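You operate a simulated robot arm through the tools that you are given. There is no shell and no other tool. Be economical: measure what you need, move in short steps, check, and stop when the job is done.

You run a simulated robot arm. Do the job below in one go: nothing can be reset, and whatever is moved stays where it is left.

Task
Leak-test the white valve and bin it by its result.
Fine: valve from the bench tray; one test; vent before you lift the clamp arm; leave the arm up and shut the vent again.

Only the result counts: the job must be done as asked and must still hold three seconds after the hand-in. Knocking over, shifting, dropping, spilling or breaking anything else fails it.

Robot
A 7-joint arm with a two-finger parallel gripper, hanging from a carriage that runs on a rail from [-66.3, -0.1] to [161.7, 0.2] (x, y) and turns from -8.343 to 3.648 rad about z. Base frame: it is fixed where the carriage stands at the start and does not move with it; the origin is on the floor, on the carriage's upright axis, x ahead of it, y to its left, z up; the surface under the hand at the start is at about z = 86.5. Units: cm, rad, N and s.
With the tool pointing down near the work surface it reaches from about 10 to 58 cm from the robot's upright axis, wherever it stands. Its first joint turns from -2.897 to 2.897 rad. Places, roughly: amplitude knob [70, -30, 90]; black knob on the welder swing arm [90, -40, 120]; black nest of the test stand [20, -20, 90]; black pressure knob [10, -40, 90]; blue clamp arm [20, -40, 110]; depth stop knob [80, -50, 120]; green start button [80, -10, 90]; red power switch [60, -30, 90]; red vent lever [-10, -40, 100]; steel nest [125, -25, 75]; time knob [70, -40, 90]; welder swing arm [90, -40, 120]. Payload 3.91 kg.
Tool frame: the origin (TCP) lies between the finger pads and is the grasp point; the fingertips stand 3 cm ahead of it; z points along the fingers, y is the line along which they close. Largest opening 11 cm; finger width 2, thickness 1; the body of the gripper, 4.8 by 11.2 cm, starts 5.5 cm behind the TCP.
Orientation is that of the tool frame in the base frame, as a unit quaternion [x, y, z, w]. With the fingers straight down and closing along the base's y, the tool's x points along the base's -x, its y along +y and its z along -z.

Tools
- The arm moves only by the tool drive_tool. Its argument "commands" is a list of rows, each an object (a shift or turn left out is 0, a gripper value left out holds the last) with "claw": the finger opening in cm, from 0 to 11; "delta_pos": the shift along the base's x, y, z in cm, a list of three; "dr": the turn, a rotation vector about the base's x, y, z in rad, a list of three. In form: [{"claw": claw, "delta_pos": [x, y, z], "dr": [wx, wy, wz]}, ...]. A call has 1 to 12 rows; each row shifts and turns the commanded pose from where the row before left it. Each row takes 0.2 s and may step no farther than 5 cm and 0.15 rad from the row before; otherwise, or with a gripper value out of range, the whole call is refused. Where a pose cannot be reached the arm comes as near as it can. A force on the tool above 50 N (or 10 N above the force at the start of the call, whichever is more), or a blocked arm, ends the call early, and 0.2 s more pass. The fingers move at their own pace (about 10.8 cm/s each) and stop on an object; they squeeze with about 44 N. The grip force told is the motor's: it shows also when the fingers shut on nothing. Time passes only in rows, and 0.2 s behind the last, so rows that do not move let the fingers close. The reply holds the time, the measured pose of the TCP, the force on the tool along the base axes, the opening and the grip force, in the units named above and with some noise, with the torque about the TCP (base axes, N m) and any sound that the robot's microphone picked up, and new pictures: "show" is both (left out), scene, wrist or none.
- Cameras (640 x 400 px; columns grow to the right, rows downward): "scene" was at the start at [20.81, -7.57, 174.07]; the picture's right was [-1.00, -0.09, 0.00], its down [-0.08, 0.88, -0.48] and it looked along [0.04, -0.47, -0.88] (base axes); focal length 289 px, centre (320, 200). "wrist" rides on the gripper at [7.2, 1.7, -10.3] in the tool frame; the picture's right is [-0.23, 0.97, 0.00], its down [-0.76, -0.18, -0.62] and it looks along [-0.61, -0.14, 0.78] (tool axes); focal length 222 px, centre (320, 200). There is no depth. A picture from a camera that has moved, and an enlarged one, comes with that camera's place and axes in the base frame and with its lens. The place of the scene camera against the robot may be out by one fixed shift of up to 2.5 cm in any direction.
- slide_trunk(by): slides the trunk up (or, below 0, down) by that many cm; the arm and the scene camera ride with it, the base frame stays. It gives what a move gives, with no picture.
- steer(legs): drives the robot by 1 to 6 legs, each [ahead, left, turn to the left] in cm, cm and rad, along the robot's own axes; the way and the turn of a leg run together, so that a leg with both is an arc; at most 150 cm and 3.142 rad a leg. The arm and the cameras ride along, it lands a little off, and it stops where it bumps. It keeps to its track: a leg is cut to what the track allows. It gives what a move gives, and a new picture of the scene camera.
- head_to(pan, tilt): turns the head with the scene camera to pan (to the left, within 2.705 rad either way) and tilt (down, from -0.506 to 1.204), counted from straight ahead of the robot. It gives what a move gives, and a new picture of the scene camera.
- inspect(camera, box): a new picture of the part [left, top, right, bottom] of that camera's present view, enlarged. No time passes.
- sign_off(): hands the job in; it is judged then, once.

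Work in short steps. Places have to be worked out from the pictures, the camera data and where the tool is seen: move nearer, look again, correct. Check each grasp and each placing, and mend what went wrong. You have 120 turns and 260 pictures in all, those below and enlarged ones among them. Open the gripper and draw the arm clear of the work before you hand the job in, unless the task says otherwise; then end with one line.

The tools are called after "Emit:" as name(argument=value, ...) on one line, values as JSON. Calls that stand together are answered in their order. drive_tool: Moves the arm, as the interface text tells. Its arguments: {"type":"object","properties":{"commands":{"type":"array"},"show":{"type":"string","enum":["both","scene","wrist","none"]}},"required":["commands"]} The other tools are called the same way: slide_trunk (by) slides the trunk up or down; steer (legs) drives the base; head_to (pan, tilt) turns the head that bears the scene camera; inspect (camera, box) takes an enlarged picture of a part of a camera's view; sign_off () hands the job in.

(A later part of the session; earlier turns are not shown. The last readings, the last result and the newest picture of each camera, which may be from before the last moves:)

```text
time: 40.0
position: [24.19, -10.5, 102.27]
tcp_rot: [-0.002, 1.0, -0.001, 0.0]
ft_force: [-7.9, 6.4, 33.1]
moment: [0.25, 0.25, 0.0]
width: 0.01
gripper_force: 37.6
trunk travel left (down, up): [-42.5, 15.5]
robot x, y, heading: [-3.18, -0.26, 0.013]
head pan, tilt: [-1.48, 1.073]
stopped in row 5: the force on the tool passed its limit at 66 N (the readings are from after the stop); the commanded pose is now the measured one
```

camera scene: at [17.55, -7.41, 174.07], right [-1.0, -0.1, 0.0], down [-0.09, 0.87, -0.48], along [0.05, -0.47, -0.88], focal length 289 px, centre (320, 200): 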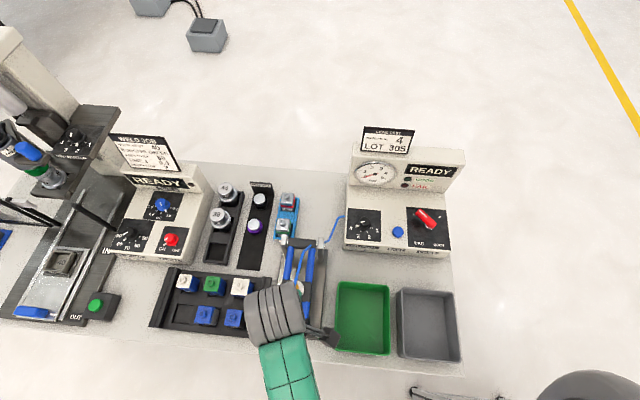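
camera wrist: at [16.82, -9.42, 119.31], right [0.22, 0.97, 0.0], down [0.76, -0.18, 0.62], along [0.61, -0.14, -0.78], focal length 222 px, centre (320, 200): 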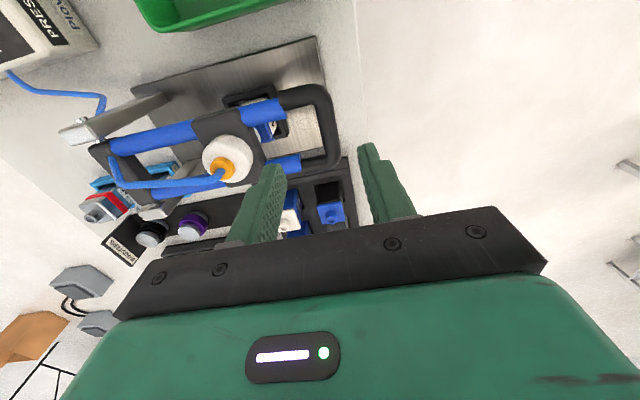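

The clamp is rigid at 66 N, so it is closed. The TEST button triangulates to about (-2.1, -40.7, 94.3); I rise and move over there.

Emit:
drive_tool(commands=[{"delta_pos": [0, 0, 4.5]}, {"delta_pos": [0, 0, 4.5]}, {"delta_pos": [-2.9, -3.35, 1]}, {"delta_pos": [-2.9, -3.35, 1]}, {"delta_pos": [-2.9, -3.35, 1]}, {"delta_pos": [-2.9, -3.35, 0]}, {"delta_pos": [-2.9, -3.35, 0]}, {"delta_pos": [-2.9, -3.35, 0]}, {"delta_pos": [-2.9, -3.35, 0]}, {"delta_pos": [-2.9, -3.35, 0]}])

Emit:
inspect(camera="wrist", box=[160, 0, 440, 200])

```text
time: 42.2
position: [0.81, -37.27, 113.72]
tcp_rot: [-0.004, 1.0, -0.002, 0.0]
ft_force: [-0.7, 0.9, -0.4]
moment: [-0.01, 0.02, 0.02]
width: 0.01
gripper_force: 37.7
trunk travel left (down, up): [-42.5, 15.5]
robot x, y, heading: [-3.32, 0.07, 0.008]
head pan, tilt: [-1.48, 1.073]
camera scene: at [17.54, -7.39, 174.07], right [-1.0, -0.1, 0.0], down [-0.09, 0.88, -0.48], along [0.05, -0.47, -0.88], focal length 289 px, centre (320, 200)
camera wrist: at [-6.4, -35.68, 124.21], right [0.22, 0.98, 0.0], down [0.76, -0.17, 0.62], along [0.61, -0.14, -0.78], focal length 222 px, centre (320, 200)
```

scene: 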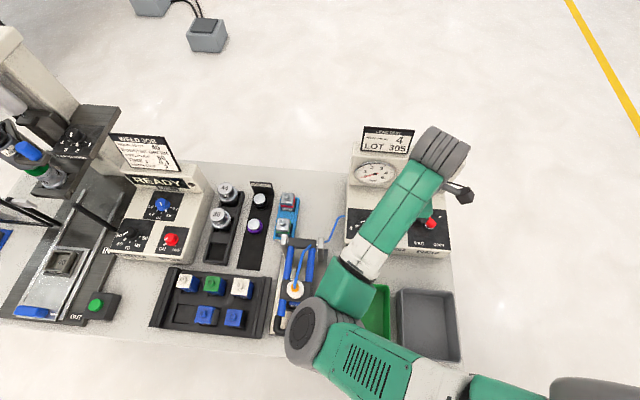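
wrist: 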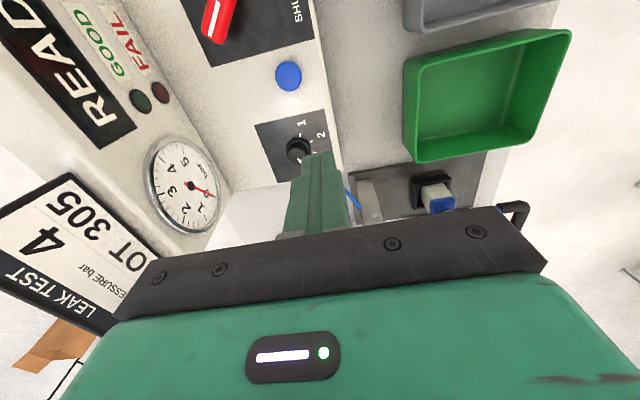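

```text
2.00 times, centred on (300, 100) of wrist
camera zoom: at [-6.4, -35.68, 124.21], right [0.22, 0.98, 0.0], down [0.76, -0.17, 0.62], along [0.61, -0.14, -0.78], focal length 444 px, centre (360, 400)
```

zoom: 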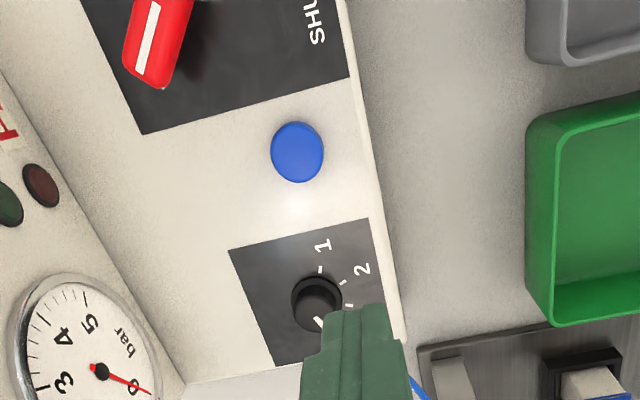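

The button is at about (-2.0, -40.8, 92–94). I move over it with tips at z≈98.

Emit:
drive_tool(commands=[{"delta_pos": [-2.8, -3.5, 0]}, {"delta_pos": [0, 0, -4.5]}, {"delta_pos": [0, 0, -4.5]}, {"delta_pos": [0, 0, -3.5]}])

Emit:
inspect(camera="wrist", box=[220, 40, 420, 240])

```text
time: 43.2
position: [-2.04, -40.72, 101.44]
tcp_rot: [-0.002, 1.0, 0.0, 0.0]
ft_force: [0.8, -0.4, 0.1]
moment: [0.03, 0.02, -0.05]
width: 0.0
gripper_force: 38.0
trunk travel left (down, up): [-42.5, 15.5]
robot x, y, heading: [-3.59, -0.12, 0.009]
head pan, tilt: [-1.48, 1.073]
camera scene: at [17.54, -7.42, 174.08], right [-1.0, -0.1, 0.0], down [-0.09, 0.87, -0.48], along [0.05, -0.47, -0.88], focal length 289 px, centre (320, 200)
camera wrist: at [-9.31, -39.03, 111.88], right [0.22, 0.98, 0.0], down [0.76, -0.17, 0.62], along [0.61, -0.14, -0.78], focal length 222 px, centre (320, 200)
```

scene: 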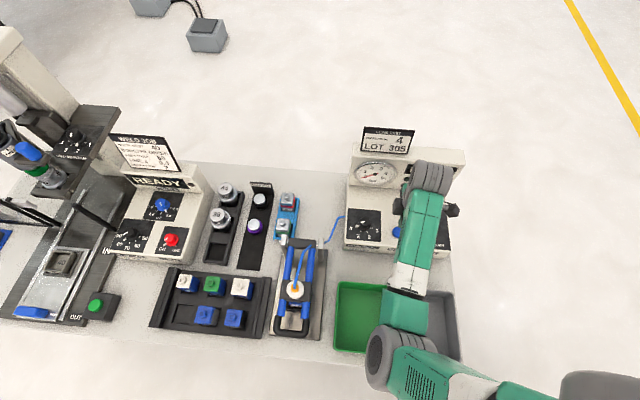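
wrist: 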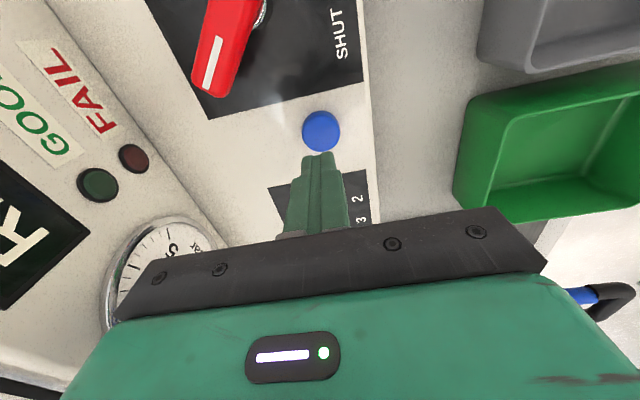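

```text
2.00 times, centred on (320, 140) of wrist
camera zoom: at [-9.31, -39.03, 111.88], right [0.22, 0.98, 0.0], down [0.76, -0.17, 0.62], along [0.61, -0.14, -0.78], focal length 444 px, centre (320, 320)
```

zoom: 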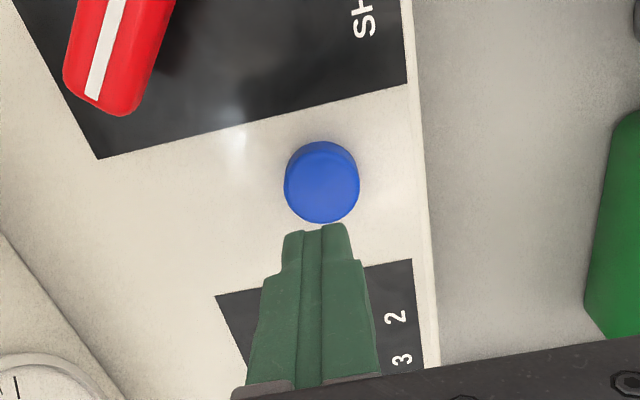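

Aligned to within 0.3 cm (button at -2.3, -40.6, top z 93.8). I approach to just above it.

Emit:
drive_tool(commands=[{"delta_pos": [-0.25, 0.1, -2]}, {"delta_pos": [0, 0, -1.8]}], show="none")

Emit:
inspect(camera="wrist", box=[220, 40, 420, 240])

```text
time: 43.9
position: [-2.38, -40.5, 97.78]
tcp_rot: [-0.002, 1.0, 0.0, -0.001]
ft_force: [-0.5, 0.9, -0.4]
moment: [-0.04, 0.0, -0.02]
width: 0.0
gripper_force: 37.5
trunk travel left (down, up): [-42.5, 15.5]
robot x, y, heading: [-3.46, -0.24, 0.007]
head pan, tilt: [-1.48, 1.073]
```

```text
2.00 times, centred on (320, 140) of wrist
camera zoom: at [-9.58, -38.94, 108.17], right [0.22, 0.97, 0.0], down [0.76, -0.17, 0.62], along [0.61, -0.14, -0.78], focal length 444 px, centre (320, 320)
```

zoom: 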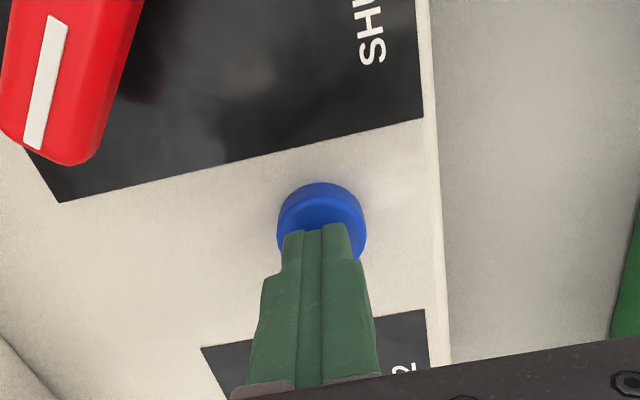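

The fingertips are just above the button. I press down in small steps.

Emit:
drive_tool(commands=[{"delta_pos": [0, 0, -0.6]}, {"delta_pos": [0, 0, -0.4]}, {"delta_pos": [0, 0, -0.3]}], show="scene")

```text
time: 44.6
position: [-2.31, -40.65, 96.41]
tcp_rot: [-0.003, 1.0, -0.001, 0.0]
ft_force: [-3.6, 14.7, 39.3]
moment: [0.43, 0.08, -0.02]
width: 0.03
gripper_force: 37.7
trunk travel left (down, up): [-42.5, 15.5]
robot x, y, heading: [-3.23, -0.0, 0.006]
head pan, tilt: [-1.48, 1.073]
heard: click
camera scene: at [17.5, -7.4, 174.14], right [-1.0, -0.1, 0.0], down [-0.09, 0.88, -0.48], along [0.05, -0.47, -0.88], focal length 289 px, centre (320, 200)
```

scene: 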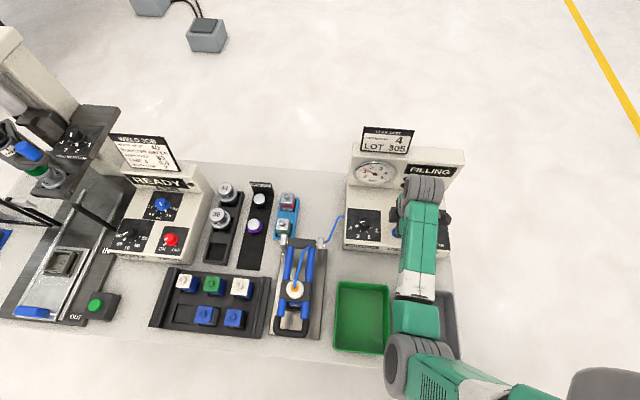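

Click heard and the display shows FILLING. I lift off the button straight up and watch the result.

Emit:
drive_tool(commands=[{"delta_pos": [0, 0, 2]}, {"delta_pos": [0, 0, 4]}, {"delta_pos": [0, 0, 4]}, {"delta_pos": [0, 3, 3]}, {"delta_pos": [0, 3, 0]}, {"delta_pos": [0, 3, 0]}], show="none")

Emit:
inspect(camera="scene", box=[340, 120, 480, 260])

```text
time: 46.0
position: [-1.61, -31.73, 109.5]
tcp_rot: [-0.004, 1.0, -0.001, 0.0]
ft_force: [0.5, -0.4, 0.2]
moment: [0.03, 0.02, 0.04]
width: 0.01
gripper_force: 37.6
trunk travel left (down, up): [-42.5, 15.5]
robot x, y, heading: [-3.6, 0.15, 0.009]
head pan, tilt: [-1.48, 1.073]
```

```text
2.86 times, centred on (410, 190) of scene
camera zoom: at [17.53, -7.43, 174.07], right [-1.0, -0.1, 0.0], down [-0.09, 0.87, -0.48], along [0.05, -0.47, -0.88], focal length 825 px, centre (63, 229)
```

zoom: 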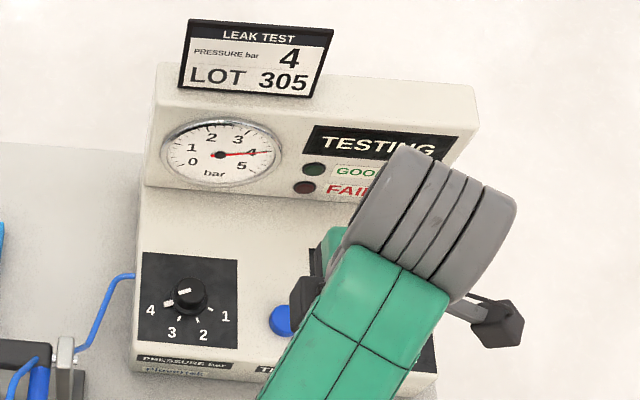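

It holds 4 bar and says TESTING. I wait two seconds.

Emit:
drive_tool(commands=[{}, {}, {}, {}, {}, {}, {}, {}, {}, {}], show="none")

Emit:
inspect(camera="scene", box=[340, 120, 480, 260])

```text
time: 48.2
position: [-1.56, -31.67, 109.49]
tcp_rot: [-0.002, 1.0, -0.001, 0.0]
ft_force: [0.0, 0.5, 0.0]
moment: [0.01, 0.01, 0.02]
width: 0.02
gripper_force: 38.2
trunk travel left (down, up): [-42.5, 15.5]
robot x, y, heading: [-3.25, 0.16, 0.005]
head pan, tilt: [-1.48, 1.073]
```

```text
2.86 times, centred on (410, 190) of scene
camera zoom: at [17.54, -7.41, 174.07], right [-1.0, -0.1, 0.0], down [-0.09, 0.87, -0.48], along [0.05, -0.47, -0.88], focal length 825 px, centre (63, 229)
```

zoom: 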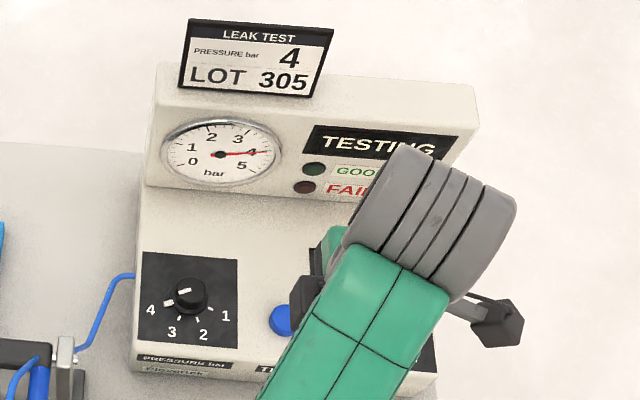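

Still testing. I use the wait to move the hand to where the wrist camera can view the vent lever.

Emit:
drive_tool(commands=[{"delta_pos": [-4, -1, 1]}, {"delta_pos": [-4, -2, 1]}, {"delta_pos": [-4, -3, 0]}, {"delta_pos": [-3, -3, 0]}, {"delta_pos": [0, 0, 0]}, {"delta_pos": [0, 0, 0]}])

Emit:
inspect(camera="wrist", box=[180, 20, 420, 220])

Emit:
inspect(camera="scene", box=[340, 120, 480, 260])

```text
time: 49.6
position: [-17.2, -40.71, 111.7]
tcp_rot: [-0.003, 1.0, -0.001, -0.001]
ft_force: [-0.6, -0.7, 0.4]
moment: [-0.03, 0.01, -0.01]
width: 0.01
gripper_force: 38.1
trunk travel left (down, up): [-42.5, 15.5]
robot x, y, heading: [-3.48, 0.21, 0.004]
head pan, tilt: [-1.48, 1.073]
camera scene: at [17.53, -7.42, 174.07], right [-1.0, -0.1, 0.0], down [-0.09, 0.87, -0.48], along [0.05, -0.47, -0.88], focal length 289 px, centre (320, 200)
camera wrist: at [-24.39, -39.07, 122.06], right [0.22, 0.98, 0.0], down [0.76, -0.17, 0.62], along [0.61, -0.14, -0.78], focal length 222 px, centre (320, 200)
```

scene: 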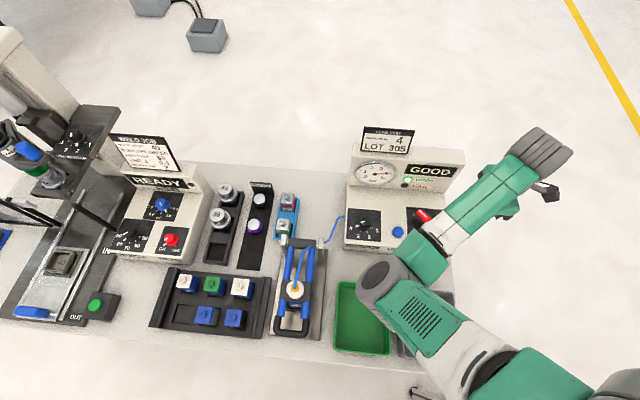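
wrist: 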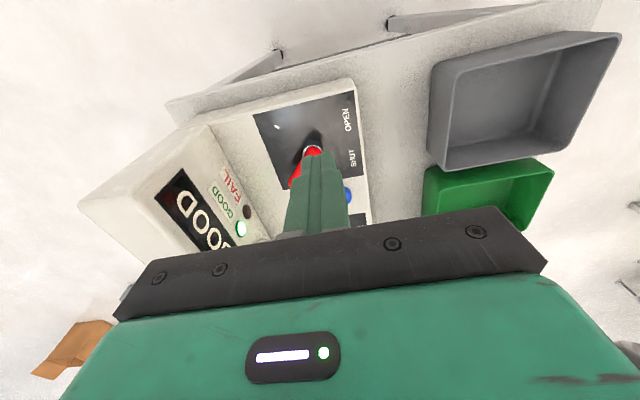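

```text
2.00 times, centred on (300, 120) of wrist
camera zoom: at [-24.39, -39.07, 122.06], right [0.22, 0.98, 0.0], down [0.76, -0.17, 0.62], along [0.61, -0.14, -0.78], focal length 444 px, centre (360, 360)
```

zoom: 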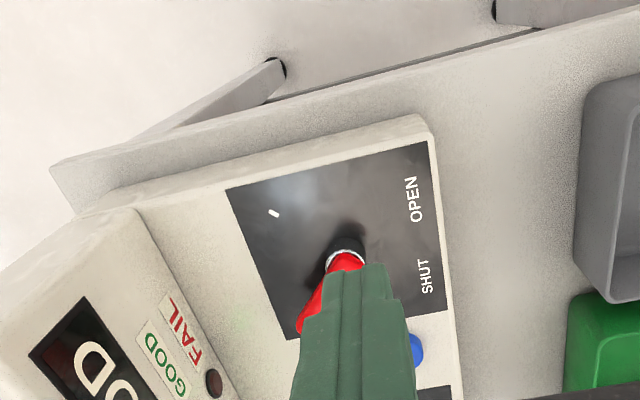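

```text
2.86 times, centred on (410, 190) of scene
camera zoom: at [17.53, -7.42, 174.07], right [-1.0, -0.1, 0.0], down [-0.09, 0.87, -0.48], along [0.05, -0.47, -0.88], focal length 825 px, centre (63, 229)
```

zoom: 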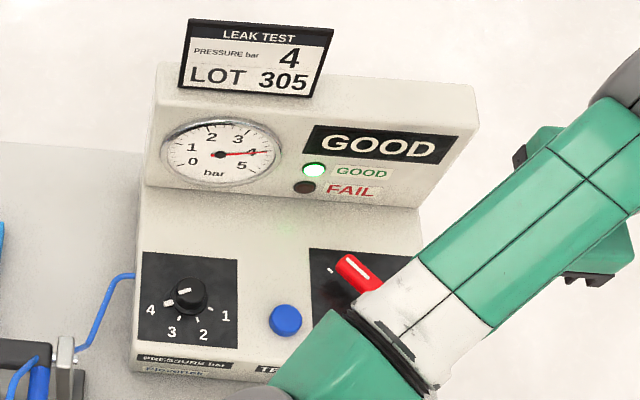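

Result: GOOD, so it goes in the green bin. I shift the hand so the lever is seen beside the fingers.

Emit:
drive_tool(commands=[{"delta_pos": [0, 4.5, 0]}, {"delta_pos": [0, 2, 0]}], show="none")

Emit:
inspect(camera="wrist", box=[180, 60, 340, 200])

```text
time: 50.2
position: [-16.81, -34.08, 111.49]
tcp_rot: [-0.002, 1.0, -0.001, 0.0]
ft_force: [0.2, 0.1, 0.0]
moment: [0.0, -0.02, 0.02]
width: 0.0
gripper_force: 37.9
trunk travel left (down, up): [-42.5, 15.5]
robot x, y, heading: [-3.5, 0.27, 0.009]
head pan, tilt: [-1.48, 1.073]
```

```text
2.86 times, centred on (260, 130) of wrist
camera zoom: at [-24.1, -32.5, 121.85], right [0.22, 0.97, 0.0], down [0.76, -0.17, 0.62], along [0.61, -0.14, -0.78], focal length 635 px, centre (491, 400)
```

zoom: 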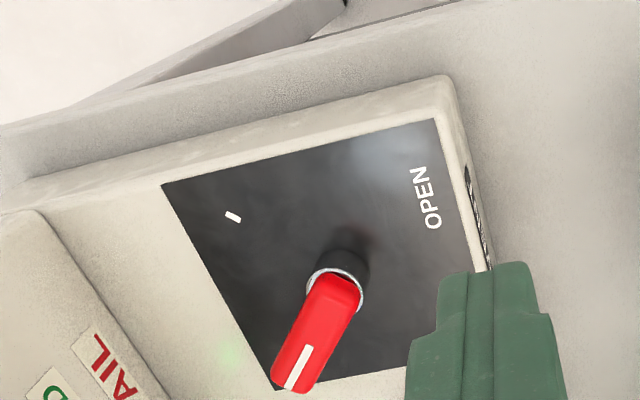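

Lever pivot is about (-11.6, -42.1), tip (-8.2, -46), top z≈96.5; the OPEN tip lies near (-15, -46). I position the closed fingers on the lever's +x/+y side.

Emit:
drive_tool(commands=[{"delta_pos": [3.6, -2.9, 0]}, {"delta_pos": [3.6, -2.9, 0]}, {"delta_pos": [3.0, -2.9, 0]}, {"delta_pos": [0, 0, -4]}, {"delta_pos": [0, 0, -4]}, {"delta_pos": [0, 0, -3]}], show="both")

```text
time: 51.6
position: [-6.59, -42.79, 100.3]
tcp_rot: [-0.003, 1.0, -0.001, 0.0]
ft_force: [0.8, 1.3, 0.2]
moment: [0.02, 0.02, 0.02]
width: 0.0
gripper_force: 37.5
trunk travel left (down, up): [-42.5, 15.5]
robot x, y, heading: [-3.6, -0.23, 0.007]
head pan, tilt: [-1.48, 1.073]
camera scene: at [17.54, -7.42, 174.08], right [-1.0, -0.1, 0.0], down [-0.09, 0.87, -0.48], along [0.05, -0.47, -0.88], focal length 289 px, centre (320, 200)
camera wrist: at [-14.01, -41.12, 110.7], right [0.22, 0.97, 0.0], down [0.76, -0.17, 0.62], along [0.61, -0.14, -0.78], focal length 222 px, centre (320, 200)
```

scene: 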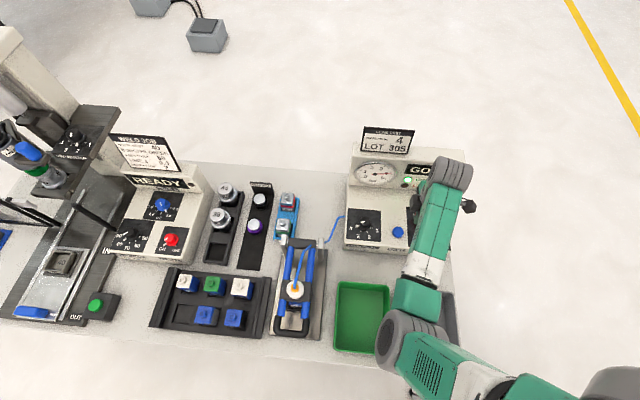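
wrist: 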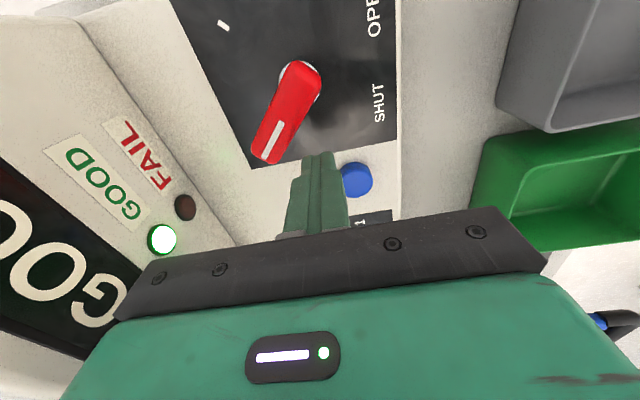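

The view confirms the layout. I lower the tips beside the lever and push it round toward OPEN.

Emit:
drive_tool(commands=[{"delta_pos": [0, 0, -1.5]}, {"delta_pos": [0, 0, -1.5]}, {"delta_pos": [-0.48, -1.4, 0]}, {"delta_pos": [-0.82, -1.4, 0]}, {"delta_pos": [-1.25, -1.1, 0]}], show="wrist")

```text
time: 52.9
position: [-9.35, -46.95, 97.57]
tcp_rot: [-0.003, 1.0, 0.0, 0.0]
ft_force: [0.2, 0.6, -0.2]
moment: [0.02, 0.02, 0.02]
width: 0.02
gripper_force: 38.4
trunk travel left (down, up): [-42.5, 15.5]
robot x, y, heading: [-3.2, 0.18, 0.006]
head pan, tilt: [-1.48, 1.073]
camera wrist: at [-16.69, -45.29, 107.97], right [0.22, 0.97, 0.0], down [0.76, -0.17, 0.62], along [0.61, -0.14, -0.78], focal length 222 px, centre (320, 200)
```

wrist: 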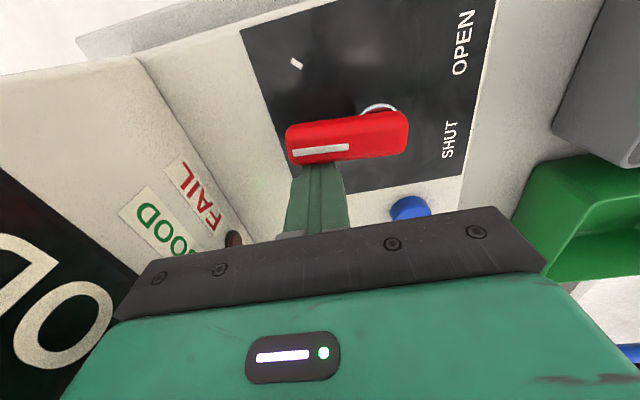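

The lever is turning easily. I keep pushing to OPEN.

Emit:
drive_tool(commands=[{"delta_pos": [-1.5, -0.2, 0]}, {"delta_pos": [-1.5, 0.1, 0]}, {"delta_pos": [-0.8, 0.3, 0]}], show="wrist")

Emit:
inspect(camera="wrist", box=[220, 20, 420, 200])

```text
time: 53.6
position: [-12.02, -47.12, 97.47]
tcp_rot: [-0.007, 1.0, -0.002, 0.005]
ft_force: [37.3, -17.3, -22.4]
moment: [-0.29, -0.4, -0.17]
width: 0.0
gripper_force: 37.7
trunk travel left (down, up): [-42.5, 15.5]
robot x, y, heading: [-3.08, -0.07, 0.01]
head pan, tilt: [-1.48, 1.073]
camera wrist: at [-19.44, -45.47, 107.86], right [0.21, 0.98, 0.0], down [0.76, -0.16, 0.63], along [0.62, -0.14, -0.77], focal length 222 px, centre (320, 200)
```

wrist: 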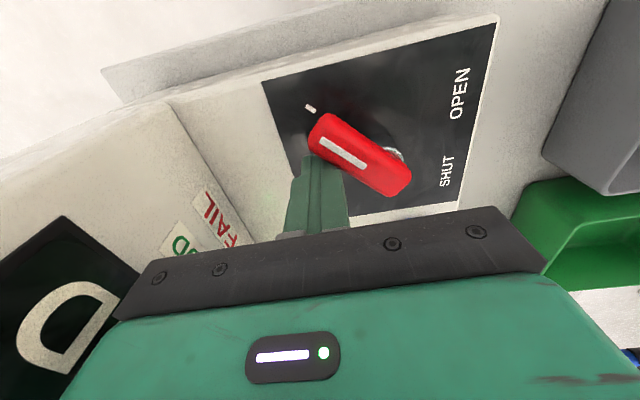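

```text
2.22 times, centred on (320, 110) of wrist
camera zoom: at [-19.44, -45.47, 107.86], right [0.21, 0.98, 0.0], down [0.76, -0.16, 0.63], along [0.62, -0.14, -0.77], focal length 494 px, centre (320, 400)
```

zoom: 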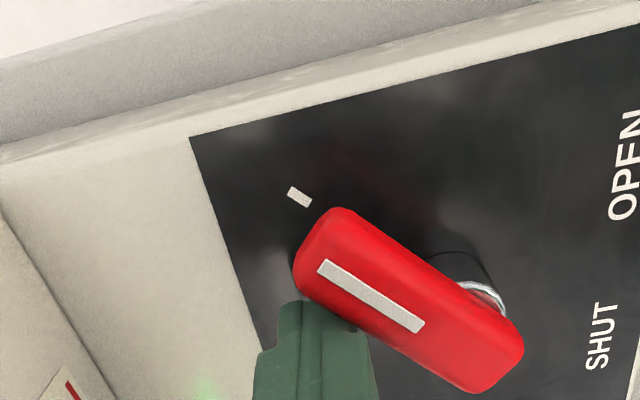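

The lever sits at its OPEN stop in line with the tick. I back off, rise, and check the gauge.

Emit:
drive_tool(commands=[{"delta_pos": [1.2, 0, 0]}, {"delta_pos": [0.8, 0.5, 0]}, {"delta_pos": [0, 0, 4]}, {"delta_pos": [0, 1, 4.5]}, {"delta_pos": [2, 4, 2]}, {"delta_pos": [3, 3, 0]}], show="none")

Emit:
inspect(camera="scene", box=[340, 120, 480, 260])

```text
time: 55.0
position: [-6.66, -38.5, 108.26]
tcp_rot: [-0.002, 1.0, -0.001, 0.0]
ft_force: [-0.1, -0.5, -0.4]
moment: [0.06, 0.01, 0.01]
width: 0.0
gripper_force: 37.5
trunk travel left (down, up): [-42.5, 15.5]
robot x, y, heading: [-3.08, -0.32, 0.012]
head pan, tilt: [-1.48, 1.073]
```

```text
2.86 times, centred on (410, 190) of scene
camera zoom: at [17.59, -7.46, 174.09], right [-1.0, -0.1, 0.0], down [-0.09, 0.87, -0.48], along [0.05, -0.47, -0.88], focal length 825 px, centre (63, 229)
```

zoom: 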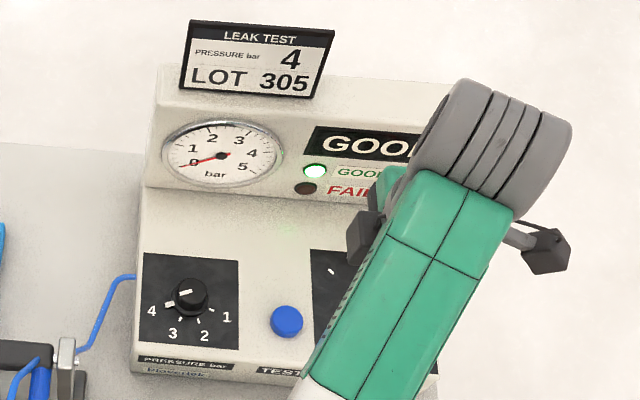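

Pressure vented to 0. Now I go back to the clamp handle to lift it.

Emit:
drive_tool(commands=[{"claw": 5, "delta_pos": [0, 0, 4.5]}, {"delta_pos": [3.09, 2.81, 0]}, {"delta_pos": [3.09, 2.81, 0]}, {"delta_pos": [3.09, 2.81, 0]}, {"delta_pos": [3.09, 2.81, 0]}, {"delta_pos": [3.09, 2.81, 0]}, {"delta_pos": [3.09, 2.81, 0]}, {"delta_pos": [3.09, 2.81, 0]}, {"delta_pos": [3.09, 2.81, 0]}, {"delta_pos": [3.09, 2.81, 0]}, {"delta_pos": [3.09, 2.81, 0]}, {"delta_pos": [0, 0, -4]}], show="wrist")

```text
time: 57.6
position: [24.5, -9.72, 108.31]
tcp_rot: [-0.002, 1.0, 0.0, 0.0]
ft_force: [-0.4, 0.3, 0.1]
moment: [0.0, 0.04, 0.02]
width: 5.02
gripper_force: 0.1
trunk travel left (down, up): [-42.5, 15.5]
robot x, y, heading: [-3.81, 0.3, 0.01]
head pan, tilt: [-1.48, 1.073]
camera wrist: at [17.22, -8.27, 118.66], right [0.22, 0.98, 0.0], down [0.76, -0.17, 0.62], along [0.61, -0.14, -0.78], focal length 222 px, centre (320, 200)
```

wrist: 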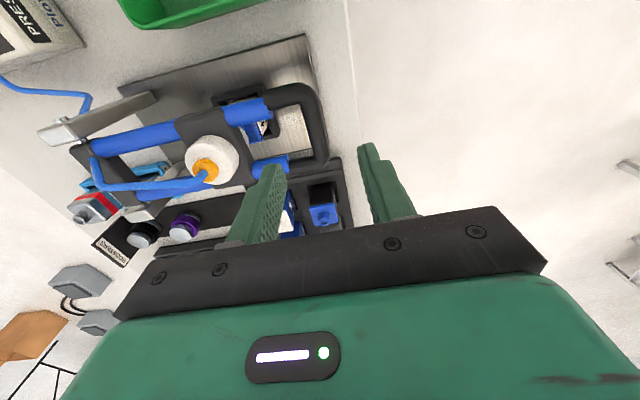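

The bar is at y≈-10.2; I shift -0.5, descend to it and grip.

Emit:
drive_tool(commands=[{"delta_pos": [-0.2, -0.5, -4]}, {"delta_pos": [0, 0, -4]}, {"delta_pos": [0, 0, -2]}, {"claw": 1}, {"claw": 1}, {"claw": 1}], show="wrist")

```text
time: 59.0
position: [24.15, -10.29, 98.51]
tcp_rot: [-0.003, 1.0, 0.0, 0.0]
ft_force: [-1.1, 9.4, -3.9]
moment: [0.07, -0.01, 1.02]
width: 1.67
gripper_force: 44.8
trunk travel left (down, up): [-42.5, 15.5]
robot x, y, heading: [-3.28, -0.24, 0.01]
head pan, tilt: [-1.48, 1.073]
camera wrist: at [16.82, -8.79, 108.95], right [0.22, 0.98, 0.0], down [0.76, -0.17, 0.62], along [0.61, -0.14, -0.78], focal length 222 px, centre (320, 200)
```

wrist: 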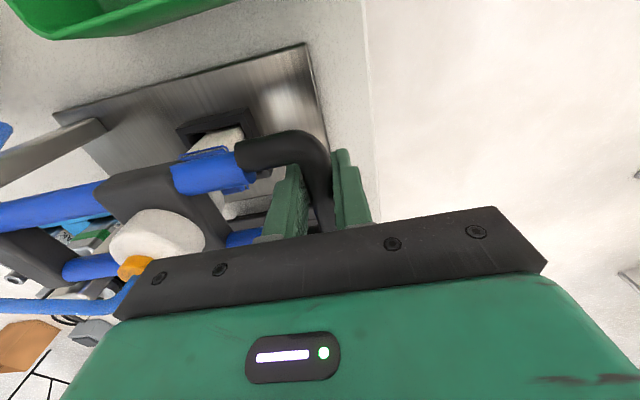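

Gripped. I lift the arm back along the arc in steps.

Emit:
drive_tool(commands=[{"delta_pos": [0, 0, 1.6]}, {"delta_pos": [0, 0, 1.55]}, {"delta_pos": [0, -0.48, 3.09]}, {"delta_pos": [0, -0.92, 2.99]}, {"delta_pos": [0, -1.31, 2.83]}], show="wrist")

```text
time: 60.2
position: [24.3, -13.78, 110.68]
tcp_rot: [-0.002, 1.0, -0.002, 0.0]
ft_force: [-6.5, -12.8, -12.3]
moment: [0.13, -0.66, 0.82]
width: 1.72
gripper_force: 45.2
trunk travel left (down, up): [-42.5, 15.5]
robot x, y, heading: [-3.87, 0.04, 0.005]
head pan, tilt: [-1.48, 1.073]
camera wrist: at [16.92, -12.12, 121.1], right [0.22, 0.97, -0.01], down [0.76, -0.17, 0.62], along [0.61, -0.14, -0.78], focal length 222 px, centre (320, 200)
```

wrist: 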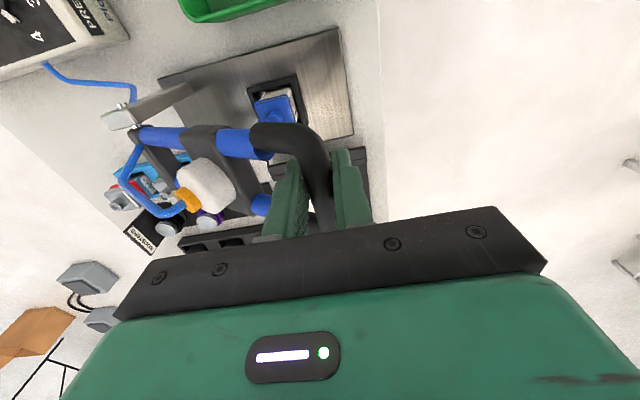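

The arm follows and the valve stayed in the nest. I continue up.

Emit:
drive_tool(commands=[{"delta_pos": [0, -1.3, 2.5]}, {"delta_pos": [0, -1.9, 2.3]}, {"delta_pos": [0, -2.3, 2.0]}, {"delta_pos": [0, -2.6, 1.7]}, {"delta_pos": [0, -2.9, 1.3]}], show="none")

```text
time: 61.5
position: [24.23, -24.33, 120.61]
tcp_rot: [-0.002, 1.0, -0.001, -0.001]
ft_force: [-18.6, 2.4, 1.7]
moment: [-0.07, -0.33, 0.15]
width: 1.66
gripper_force: 44.9
trunk travel left (down, up): [-42.5, 15.5]
robot x, y, heading: [-3.04, 0.12, 0.007]
head pan, tilt: [-1.48, 1.073]
```

Emit:
drive_tool(commands=[{"delta_pos": [0.1, -3.1, 0.9]}, {"delta_pos": [0.1, -3.1, 0.5]}, {"delta_pos": [0, -3.15, 0.1]}, {"delta_pos": [0, -3.1, -0.4]}, {"delta_pos": [0, -2.2, -0.5]}], show="wrist")

```text
time: 62.6
position: [24.69, -39.07, 120.98]
tcp_rot: [-0.003, 1.0, -0.001, -0.001]
ft_force: [-12.6, 2.0, -4.1]
moment: [0.08, 1.02, -0.57]
width: 1.66
gripper_force: 44.7
trunk travel left (down, up): [-42.5, 15.5]
robot x, y, heading: [-3.36, 0.2, 0.003]
head pan, tilt: [-1.48, 1.073]
camera wrist: at [17.47, -37.45, 131.43], right [0.22, 0.98, 0.0], down [0.76, -0.17, 0.62], along [0.61, -0.14, -0.78], focal length 222 px, centre (320, 200)
```

wrist: 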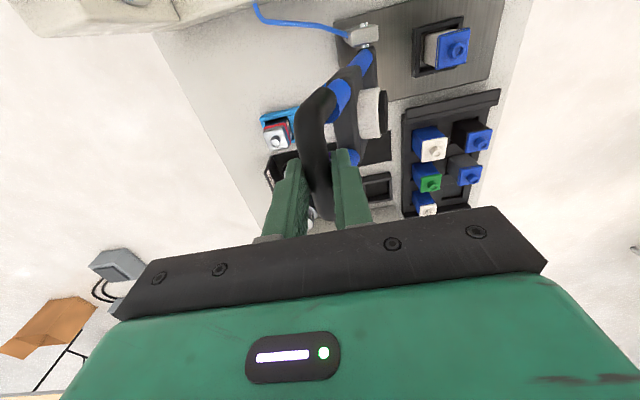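

The clamp is back at its rest, leaning back. I release, rise, and turn the hand to pick up the valve.

Emit:
drive_tool(commands=[{"claw": 6}, {"claw": 7}, {"delta_pos": [0, 0, 4]}, {"delta_pos": [0, 0, 4]}, {"delta_pos": [0, 4, 0], "dr": [0, 0, -0.14]}, {"delta_pos": [0, 4, 0], "dr": [0, 0, -0.14]}, {"delta_pos": [0, 4, 0], "dr": [0, 0, -0.14]}, {"delta_pos": [0, 4, 0], "dr": [0, 0, -0.14]}, {"delta_pos": [0, 3, -2], "dr": [0, 0, -0.14]}, {"delta_pos": [0, 0, -3], "dr": [0, 0, -0.14]}, {"delta_pos": [0, 0, -4], "dr": [0, 0, -0.14]}, {"delta_pos": [0, 0, -4], "dr": [0, 0, -0.14]}], show="scene")

Emit:
inspect(camera="scene", box=[250, 150, 470, 370])

```text
time: 65.2
position: [24.36, -20.12, 115.99]
tcp_rot: [0.53, 0.848, -0.001, -0.001]
ft_force: [1.0, -0.6, 0.7]
moment: [-0.01, 0.02, 0.02]
width: 7.01
gripper_force: 0.1
trunk travel left (down, up): [-42.5, 15.5]
robot x, y, heading: [-3.66, 0.29, 0.006]
head pan, tilt: [-1.48, 1.073]
camera scene: at [17.54, -7.41, 174.08], right [-1.0, -0.1, 0.0], down [-0.09, 0.87, -0.48], along [0.05, -0.47, -0.88], focal length 289 px, centre (320, 200)
```

scene: 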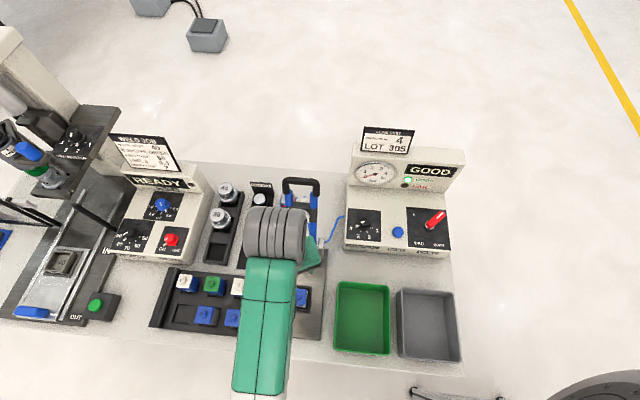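

```text
1.82 times, centred on (360, 260) of scene
camera zoom: at [17.54, -7.41, 174.08], right [-1.0, -0.1, 0.0], down [-0.09, 0.87, -0.48], along [0.05, -0.47, -0.88], focal length 525 px, centre (247, 91)
```

zoom: 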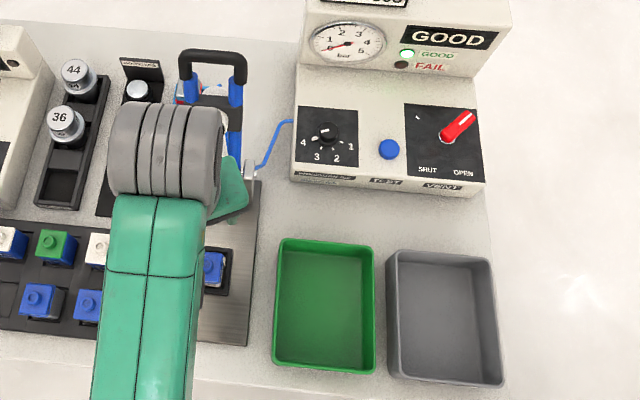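

The clamp stays up. I finish the turn and descend toward the valve.

Emit:
drive_tool(commands=[{"delta_pos": [0, 0, -4], "dr": [0, 0, -0.15]}, {"delta_pos": [0, 0, -4], "dr": [0, 0, -0.15]}, {"delta_pos": [0, 0, -4], "dr": [0, 0, -0.15]}, {"delta_pos": [0.1, -0.1, -3]}], show="none")

Emit:
inspect(camera="wrist", box=[200, 60, 440, 240])

```text
time: 66.2
position: [24.82, -19.88, 101.02]
tcp_rot: [0.706, 0.708, -0.001, 0.0]
ft_force: [1.0, 0.3, 0.7]
moment: [-0.02, 0.01, 0.02]
width: 7.04
gripper_force: 0.1
trunk travel left (down, up): [-42.5, 15.5]
robot x, y, heading: [-2.76, -0.43, 0.008]
head pan, tilt: [-1.48, 1.073]
```

```text
2.22 times, centred on (320, 150) of wrist
camera zoom: at [26.44, -12.76, 111.39], right [0.97, -0.22, 0.0], down [-0.17, -0.76, 0.62], along [-0.14, -0.61, -0.78], focal length 494 px, centre (320, 311)
```

zoom: 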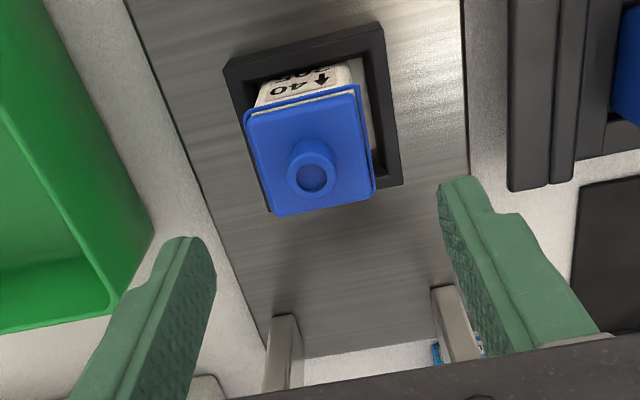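

The valve is at (24.47, -20.1). I centre, descend and grip.

Emit:
drive_tool(commands=[{"delta_pos": [-0.35, -0.2, -3]}, {"delta_pos": [0, 0, -3]}, {"delta_pos": [0, 0, -2.3]}, {"claw": 3}, {"claw": 3}, {"claw": 3}], show="wrist")

```text
time: 67.7
position: [24.45, -20.06, 92.66]
tcp_rot: [0.705, 0.709, -0.001, -0.001]
ft_force: [-0.4, 0.4, 0.6]
moment: [-0.01, 0.02, 0.02]
width: 3.95
gripper_force: 44.2
trunk travel left (down, up): [-42.5, 15.5]
robot x, y, heading: [-3.37, 0.08, 0.004]
head pan, tilt: [-1.48, 1.073]
camera wrist: at [26.14, -12.96, 103.07], right [0.98, -0.22, 0.0], down [-0.17, -0.76, 0.62], along [-0.14, -0.61, -0.78], focal length 222 px, centre (320, 200)
```

wrist: 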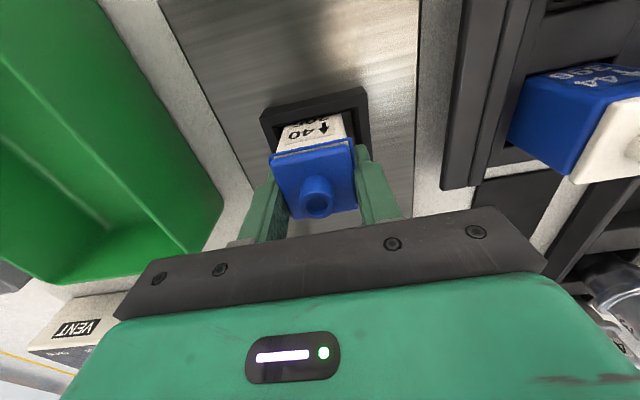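

Held. I lift it and carry it over the green bin at about (7.3, -16.8).

Emit:
drive_tool(commands=[{"delta_pos": [0, 0, 4]}, {"delta_pos": [0, 0, 4.5]}, {"delta_pos": [0, 0, 3.5]}, {"delta_pos": [-4.3, 0.8, 0]}, {"delta_pos": [-4.3, 0.8, 0]}, {"delta_pos": [-4.3, 0.8, 0]}, {"delta_pos": [-4.2, 0.8, 0]}])

```text
time: 69.2
position: [7.68, -16.95, 104.63]
tcp_rot: [0.705, 0.709, -0.001, -0.001]
ft_force: [0.2, 0.0, -0.6]
moment: [-0.02, 0.02, 0.03]
width: 3.93
gripper_force: 43.8
trunk travel left (down, up): [-42.5, 15.5]
robot x, y, heading: [-3.32, -0.01, 0.008]
head pan, tilt: [-1.48, 1.073]
camera scene: at [17.54, -7.41, 174.07], right [-1.0, -0.1, 0.0], down [-0.09, 0.87, -0.48], along [0.05, -0.47, -0.88], focal length 289 px, centre (320, 200)
camera wrist: at [9.29, -9.84, 115.01], right [0.98, -0.22, 0.0], down [-0.17, -0.76, 0.62], along [-0.14, -0.61, -0.78], focal length 222 px, centre (320, 200)
```

scene: 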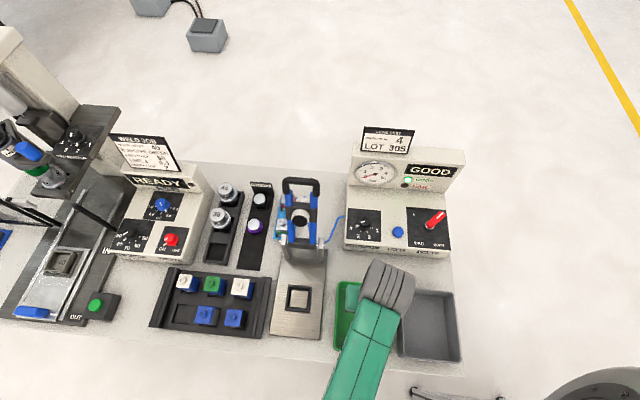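
wrist: 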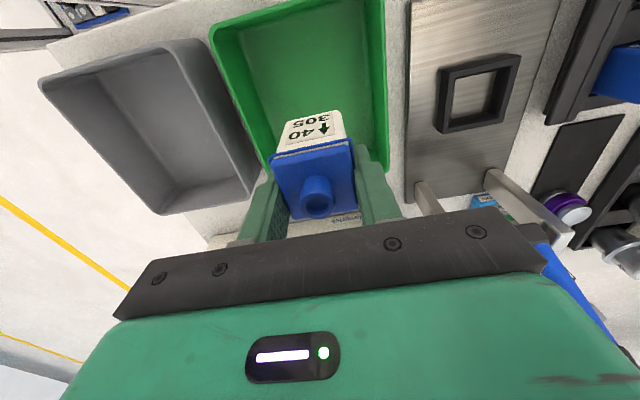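

I'm over the bin's centre. I lower gently until contact.

Emit:
drive_tool(commands=[{"delta_pos": [-0.4, 0, -4]}, {"delta_pos": [0, 0, -4]}, {"delta_pos": [0, 0, -2.5]}, {"delta_pos": [0, 0, -0.8]}], show="wrist")

```text
time: 70.2
position: [7.02, -17.2, 93.28]
tcp_rot: [0.705, 0.709, 0.0, 0.0]
ft_force: [-0.8, -0.8, -1.5]
moment: [0.02, 0.01, 0.0]
width: 3.95
gripper_force: 44.8
trunk travel left (down, up): [-42.5, 15.5]
robot x, y, heading: [-3.56, 0.44, 0.01]
head pan, tilt: [-1.48, 1.073]
camera wrist: at [8.71, -10.0, 103.62], right [0.98, -0.22, 0.0], down [-0.17, -0.76, 0.62], along [-0.14, -0.61, -0.78], focal length 222 px, centre (320, 200)
```

wrist: 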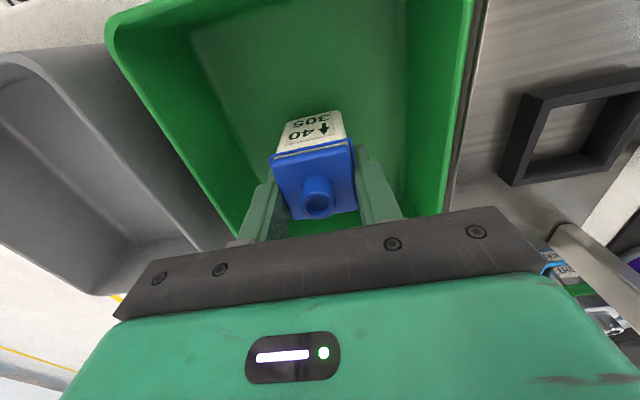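

Emit:
drive_tool(commands=[{"delta_pos": [0, 0, -0.5]}, {"delta_pos": [0, 0, -0.3]}, {"delta_pos": [0, 0, -0.3]}, {"delta_pos": [0, 0, -0.2]}], show="none")

```text
time: 71.2
position: [6.86, -17.17, 92.01]
tcp_rot: [0.704, 0.71, 0.0, 0.0]
ft_force: [1.2, 0.3, -1.7]
moment: [-0.03, 0.01, -0.01]
width: 3.95
gripper_force: 43.7
trunk travel left (down, up): [-42.5, 15.5]
robot x, y, heading: [-3.42, 0.15, 0.003]
head pan, tilt: [-1.48, 1.073]
```

No contact yet; lower in small steps.

Emit:
drive_tool(commands=[{"delta_pos": [0, 0, -0.25]}, {"delta_pos": [0, 0, -0.25]}, {"delta_pos": [0, 0, -0.2]}], show="none")

```text
time: 72.0
position: [6.73, -17.29, 91.35]
tcp_rot: [0.705, 0.709, -0.001, 0.0]
ft_force: [-0.4, 1.1, 34.9]
moment: [-0.04, -0.11, -0.02]
width: 3.94
gripper_force: 43.9
trunk travel left (down, up): [-42.5, 15.5]
robot x, y, heading: [-3.47, 0.33, 0.006]
head pan, tilt: [-1.48, 1.073]
```

Contact with the bin floor (35 N). I ease up a hair, release, and rise.

Emit:
drive_tool(commands=[{"delta_pos": [0, 0, 0.15]}, {"claw": 6}, {"claw": 6}, {"delta_pos": [0, 0, 3]}, {"delta_pos": [0, 0, 4]}, {"delta_pos": [0, 0, 4]}, {"delta_pos": [0, 0, 4]}], show="wrist")

```text
time: 73.7
position: [6.96, -16.89, 106.51]
tcp_rot: [0.704, 0.71, -0.001, -0.001]
ft_force: [-0.6, 0.1, -0.4]
moment: [0.0, -0.02, -0.02]
width: 5.98
gripper_force: 0.1
trunk travel left (down, up): [-42.5, 15.5]
robot x, y, heading: [-3.38, -0.21, 0.009]
head pan, tilt: [-1.48, 1.073]
camera wrist: at [8.67, -9.62, 116.9], right [0.98, -0.22, 0.0], down [-0.17, -0.76, 0.62], along [-0.14, -0.61, -0.78], focal length 222 px, centre (320, 200)
```

wrist: 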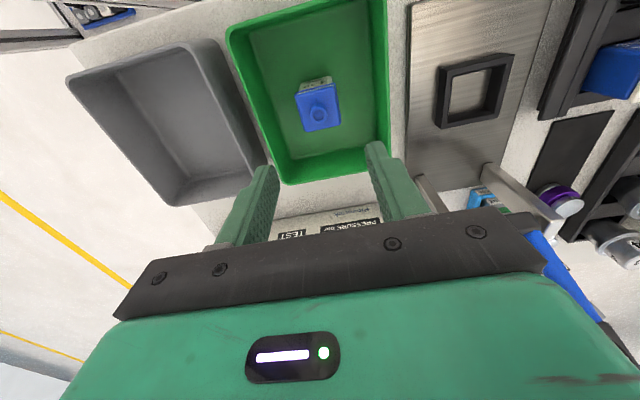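

The valve stands in the green bin. Now I go to the vent lever's other side to shut it.

Emit:
drive_tool(commands=[{"claw": 0, "delta_pos": [-2.9, -3.24, 0.5]}, {"delta_pos": [-2.9, -3.24, 0.5]}, {"delta_pos": [-2.9, -3.24, 0.5]}, {"delta_pos": [-2.9, -3.24, 0]}, {"delta_pos": [-2.9, -3.24, 0]}, {"delta_pos": [-2.9, -3.24, 0]}, {"delta_pos": [-2.9, -3.24, 0]}, {"delta_pos": [-2.9, -3.24, 0]}, {"delta_pos": [0, 0, -4]}, {"delta_pos": [0, 0, -3.5]}], show="both")

```text
time: 75.8
position: [-16.41, -43.2, 100.27]
tcp_rot: [0.704, 0.71, 0.0, -0.001]
ft_force: [0.1, 0.1, -0.7]
moment: [-0.01, 0.0, -0.03]
width: 0.0
gripper_force: 37.4
trunk travel left (down, up): [-42.5, 15.5]
robot x, y, heading: [-3.34, 0.13, 0.01]
head pan, tilt: [-1.48, 1.073]
camera scene: at [17.53, -7.42, 174.08], right [-1.0, -0.1, 0.0], down [-0.09, 0.87, -0.48], along [0.05, -0.47, -0.88], focal length 289 px, centre (320, 200)
camera wrist: at [-14.73, -36.0, 110.65], right [0.98, -0.22, 0.0], down [-0.17, -0.76, 0.62], along [-0.14, -0.61, -0.78], focal length 222 px, centre (320, 200)
```

scene: 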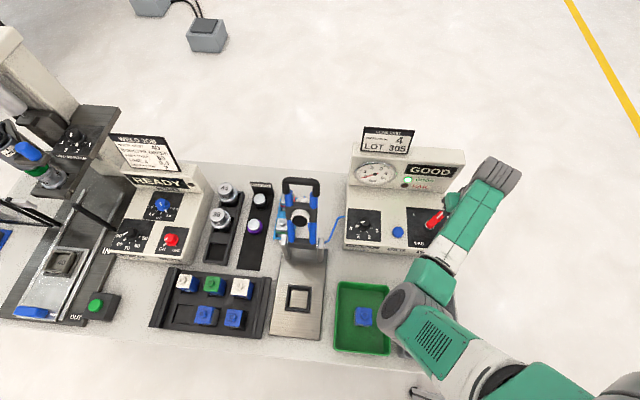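
wrist: 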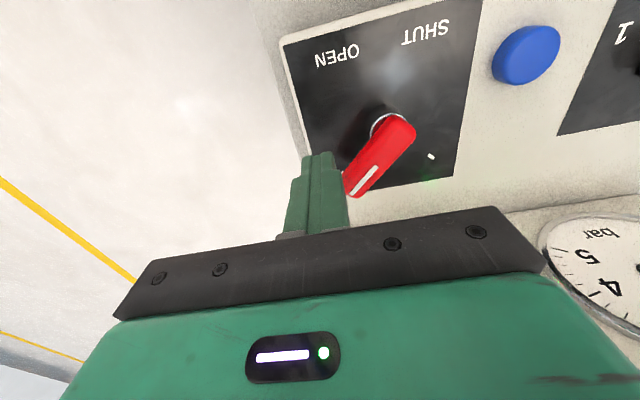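

The fingers are on the lever's -x side. I lower and push it round toward SHUT.

Emit:
drive_tool(commands=[{"delta_pos": [0, 0, -1.4]}, {"delta_pos": [0, 0, -1.4]}, {"delta_pos": [0.8, -1.0, 0]}, {"delta_pos": [0.8, -1.4, 0]}, {"delta_pos": [1.25, -1.1, 0]}, {"delta_pos": [1.55, -0.5, 0]}], show="wrist")

```text
time: 77.2
position: [-12.01, -46.84, 97.42]
tcp_rot: [0.705, 0.709, 0.0, 0.0]
ft_force: [0.0, -0.3, 0.2]
moment: [0.0, 0.01, 0.02]
width: 0.01
gripper_force: 37.6
trunk travel left (down, up): [-42.5, 15.5]
robot x, y, heading: [-3.47, 0.12, 0.001]
head pan, tilt: [-1.48, 1.073]
camera wrist: at [-10.29, -39.72, 107.88], right [0.98, -0.22, 0.0], down [-0.17, -0.76, 0.62], along [-0.14, -0.61, -0.78], focal length 222 px, centre (320, 200)
```

wrist: 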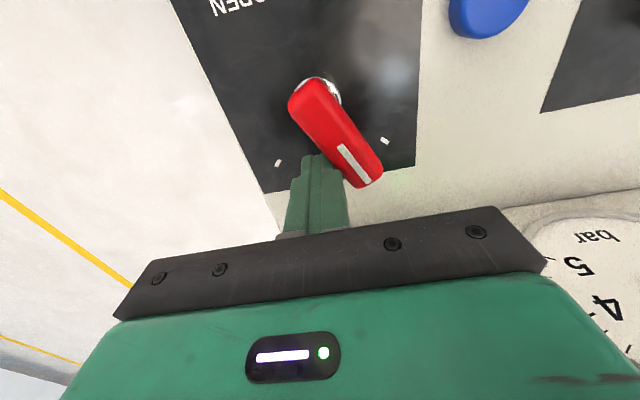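

The lever is most of the way. I push the remaining part up to the stop.

Emit:
drive_tool(commands=[{"delta_pos": [1.2, 0, 0]}, {"delta_pos": [0.7, 0.1, 0]}, {"delta_pos": [0.5, 0.2, 0]}], show="wrist")

```text
time: 78.1
position: [-10.7, -46.84, 97.52]
tcp_rot: [0.708, 0.706, -0.007, -0.003]
ft_force: [-22.2, -21.2, -15.6]
moment: [-0.24, 0.22, -0.01]
width: 0.03
gripper_force: 37.4
trunk travel left (down, up): [-42.5, 15.5]
robot x, y, heading: [-3.82, 0.05, 0.009]
head pan, tilt: [-1.48, 1.073]
stopped in row 3: the force on the tool passed its limit at 55 N (the readings are from after the stop); the commanded pose is now the measured one
camera wrist: at [-8.85, -39.56, 107.83], right [0.97, -0.23, -0.01], down [-0.17, -0.76, 0.63], along [-0.16, -0.61, -0.78], focal length 222 px, centre (320, 200)
```

wrist: 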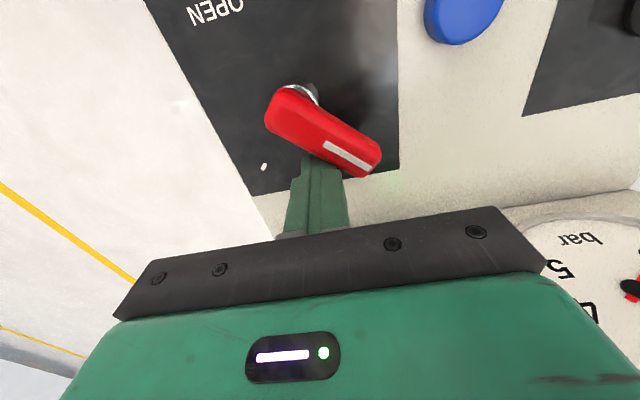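

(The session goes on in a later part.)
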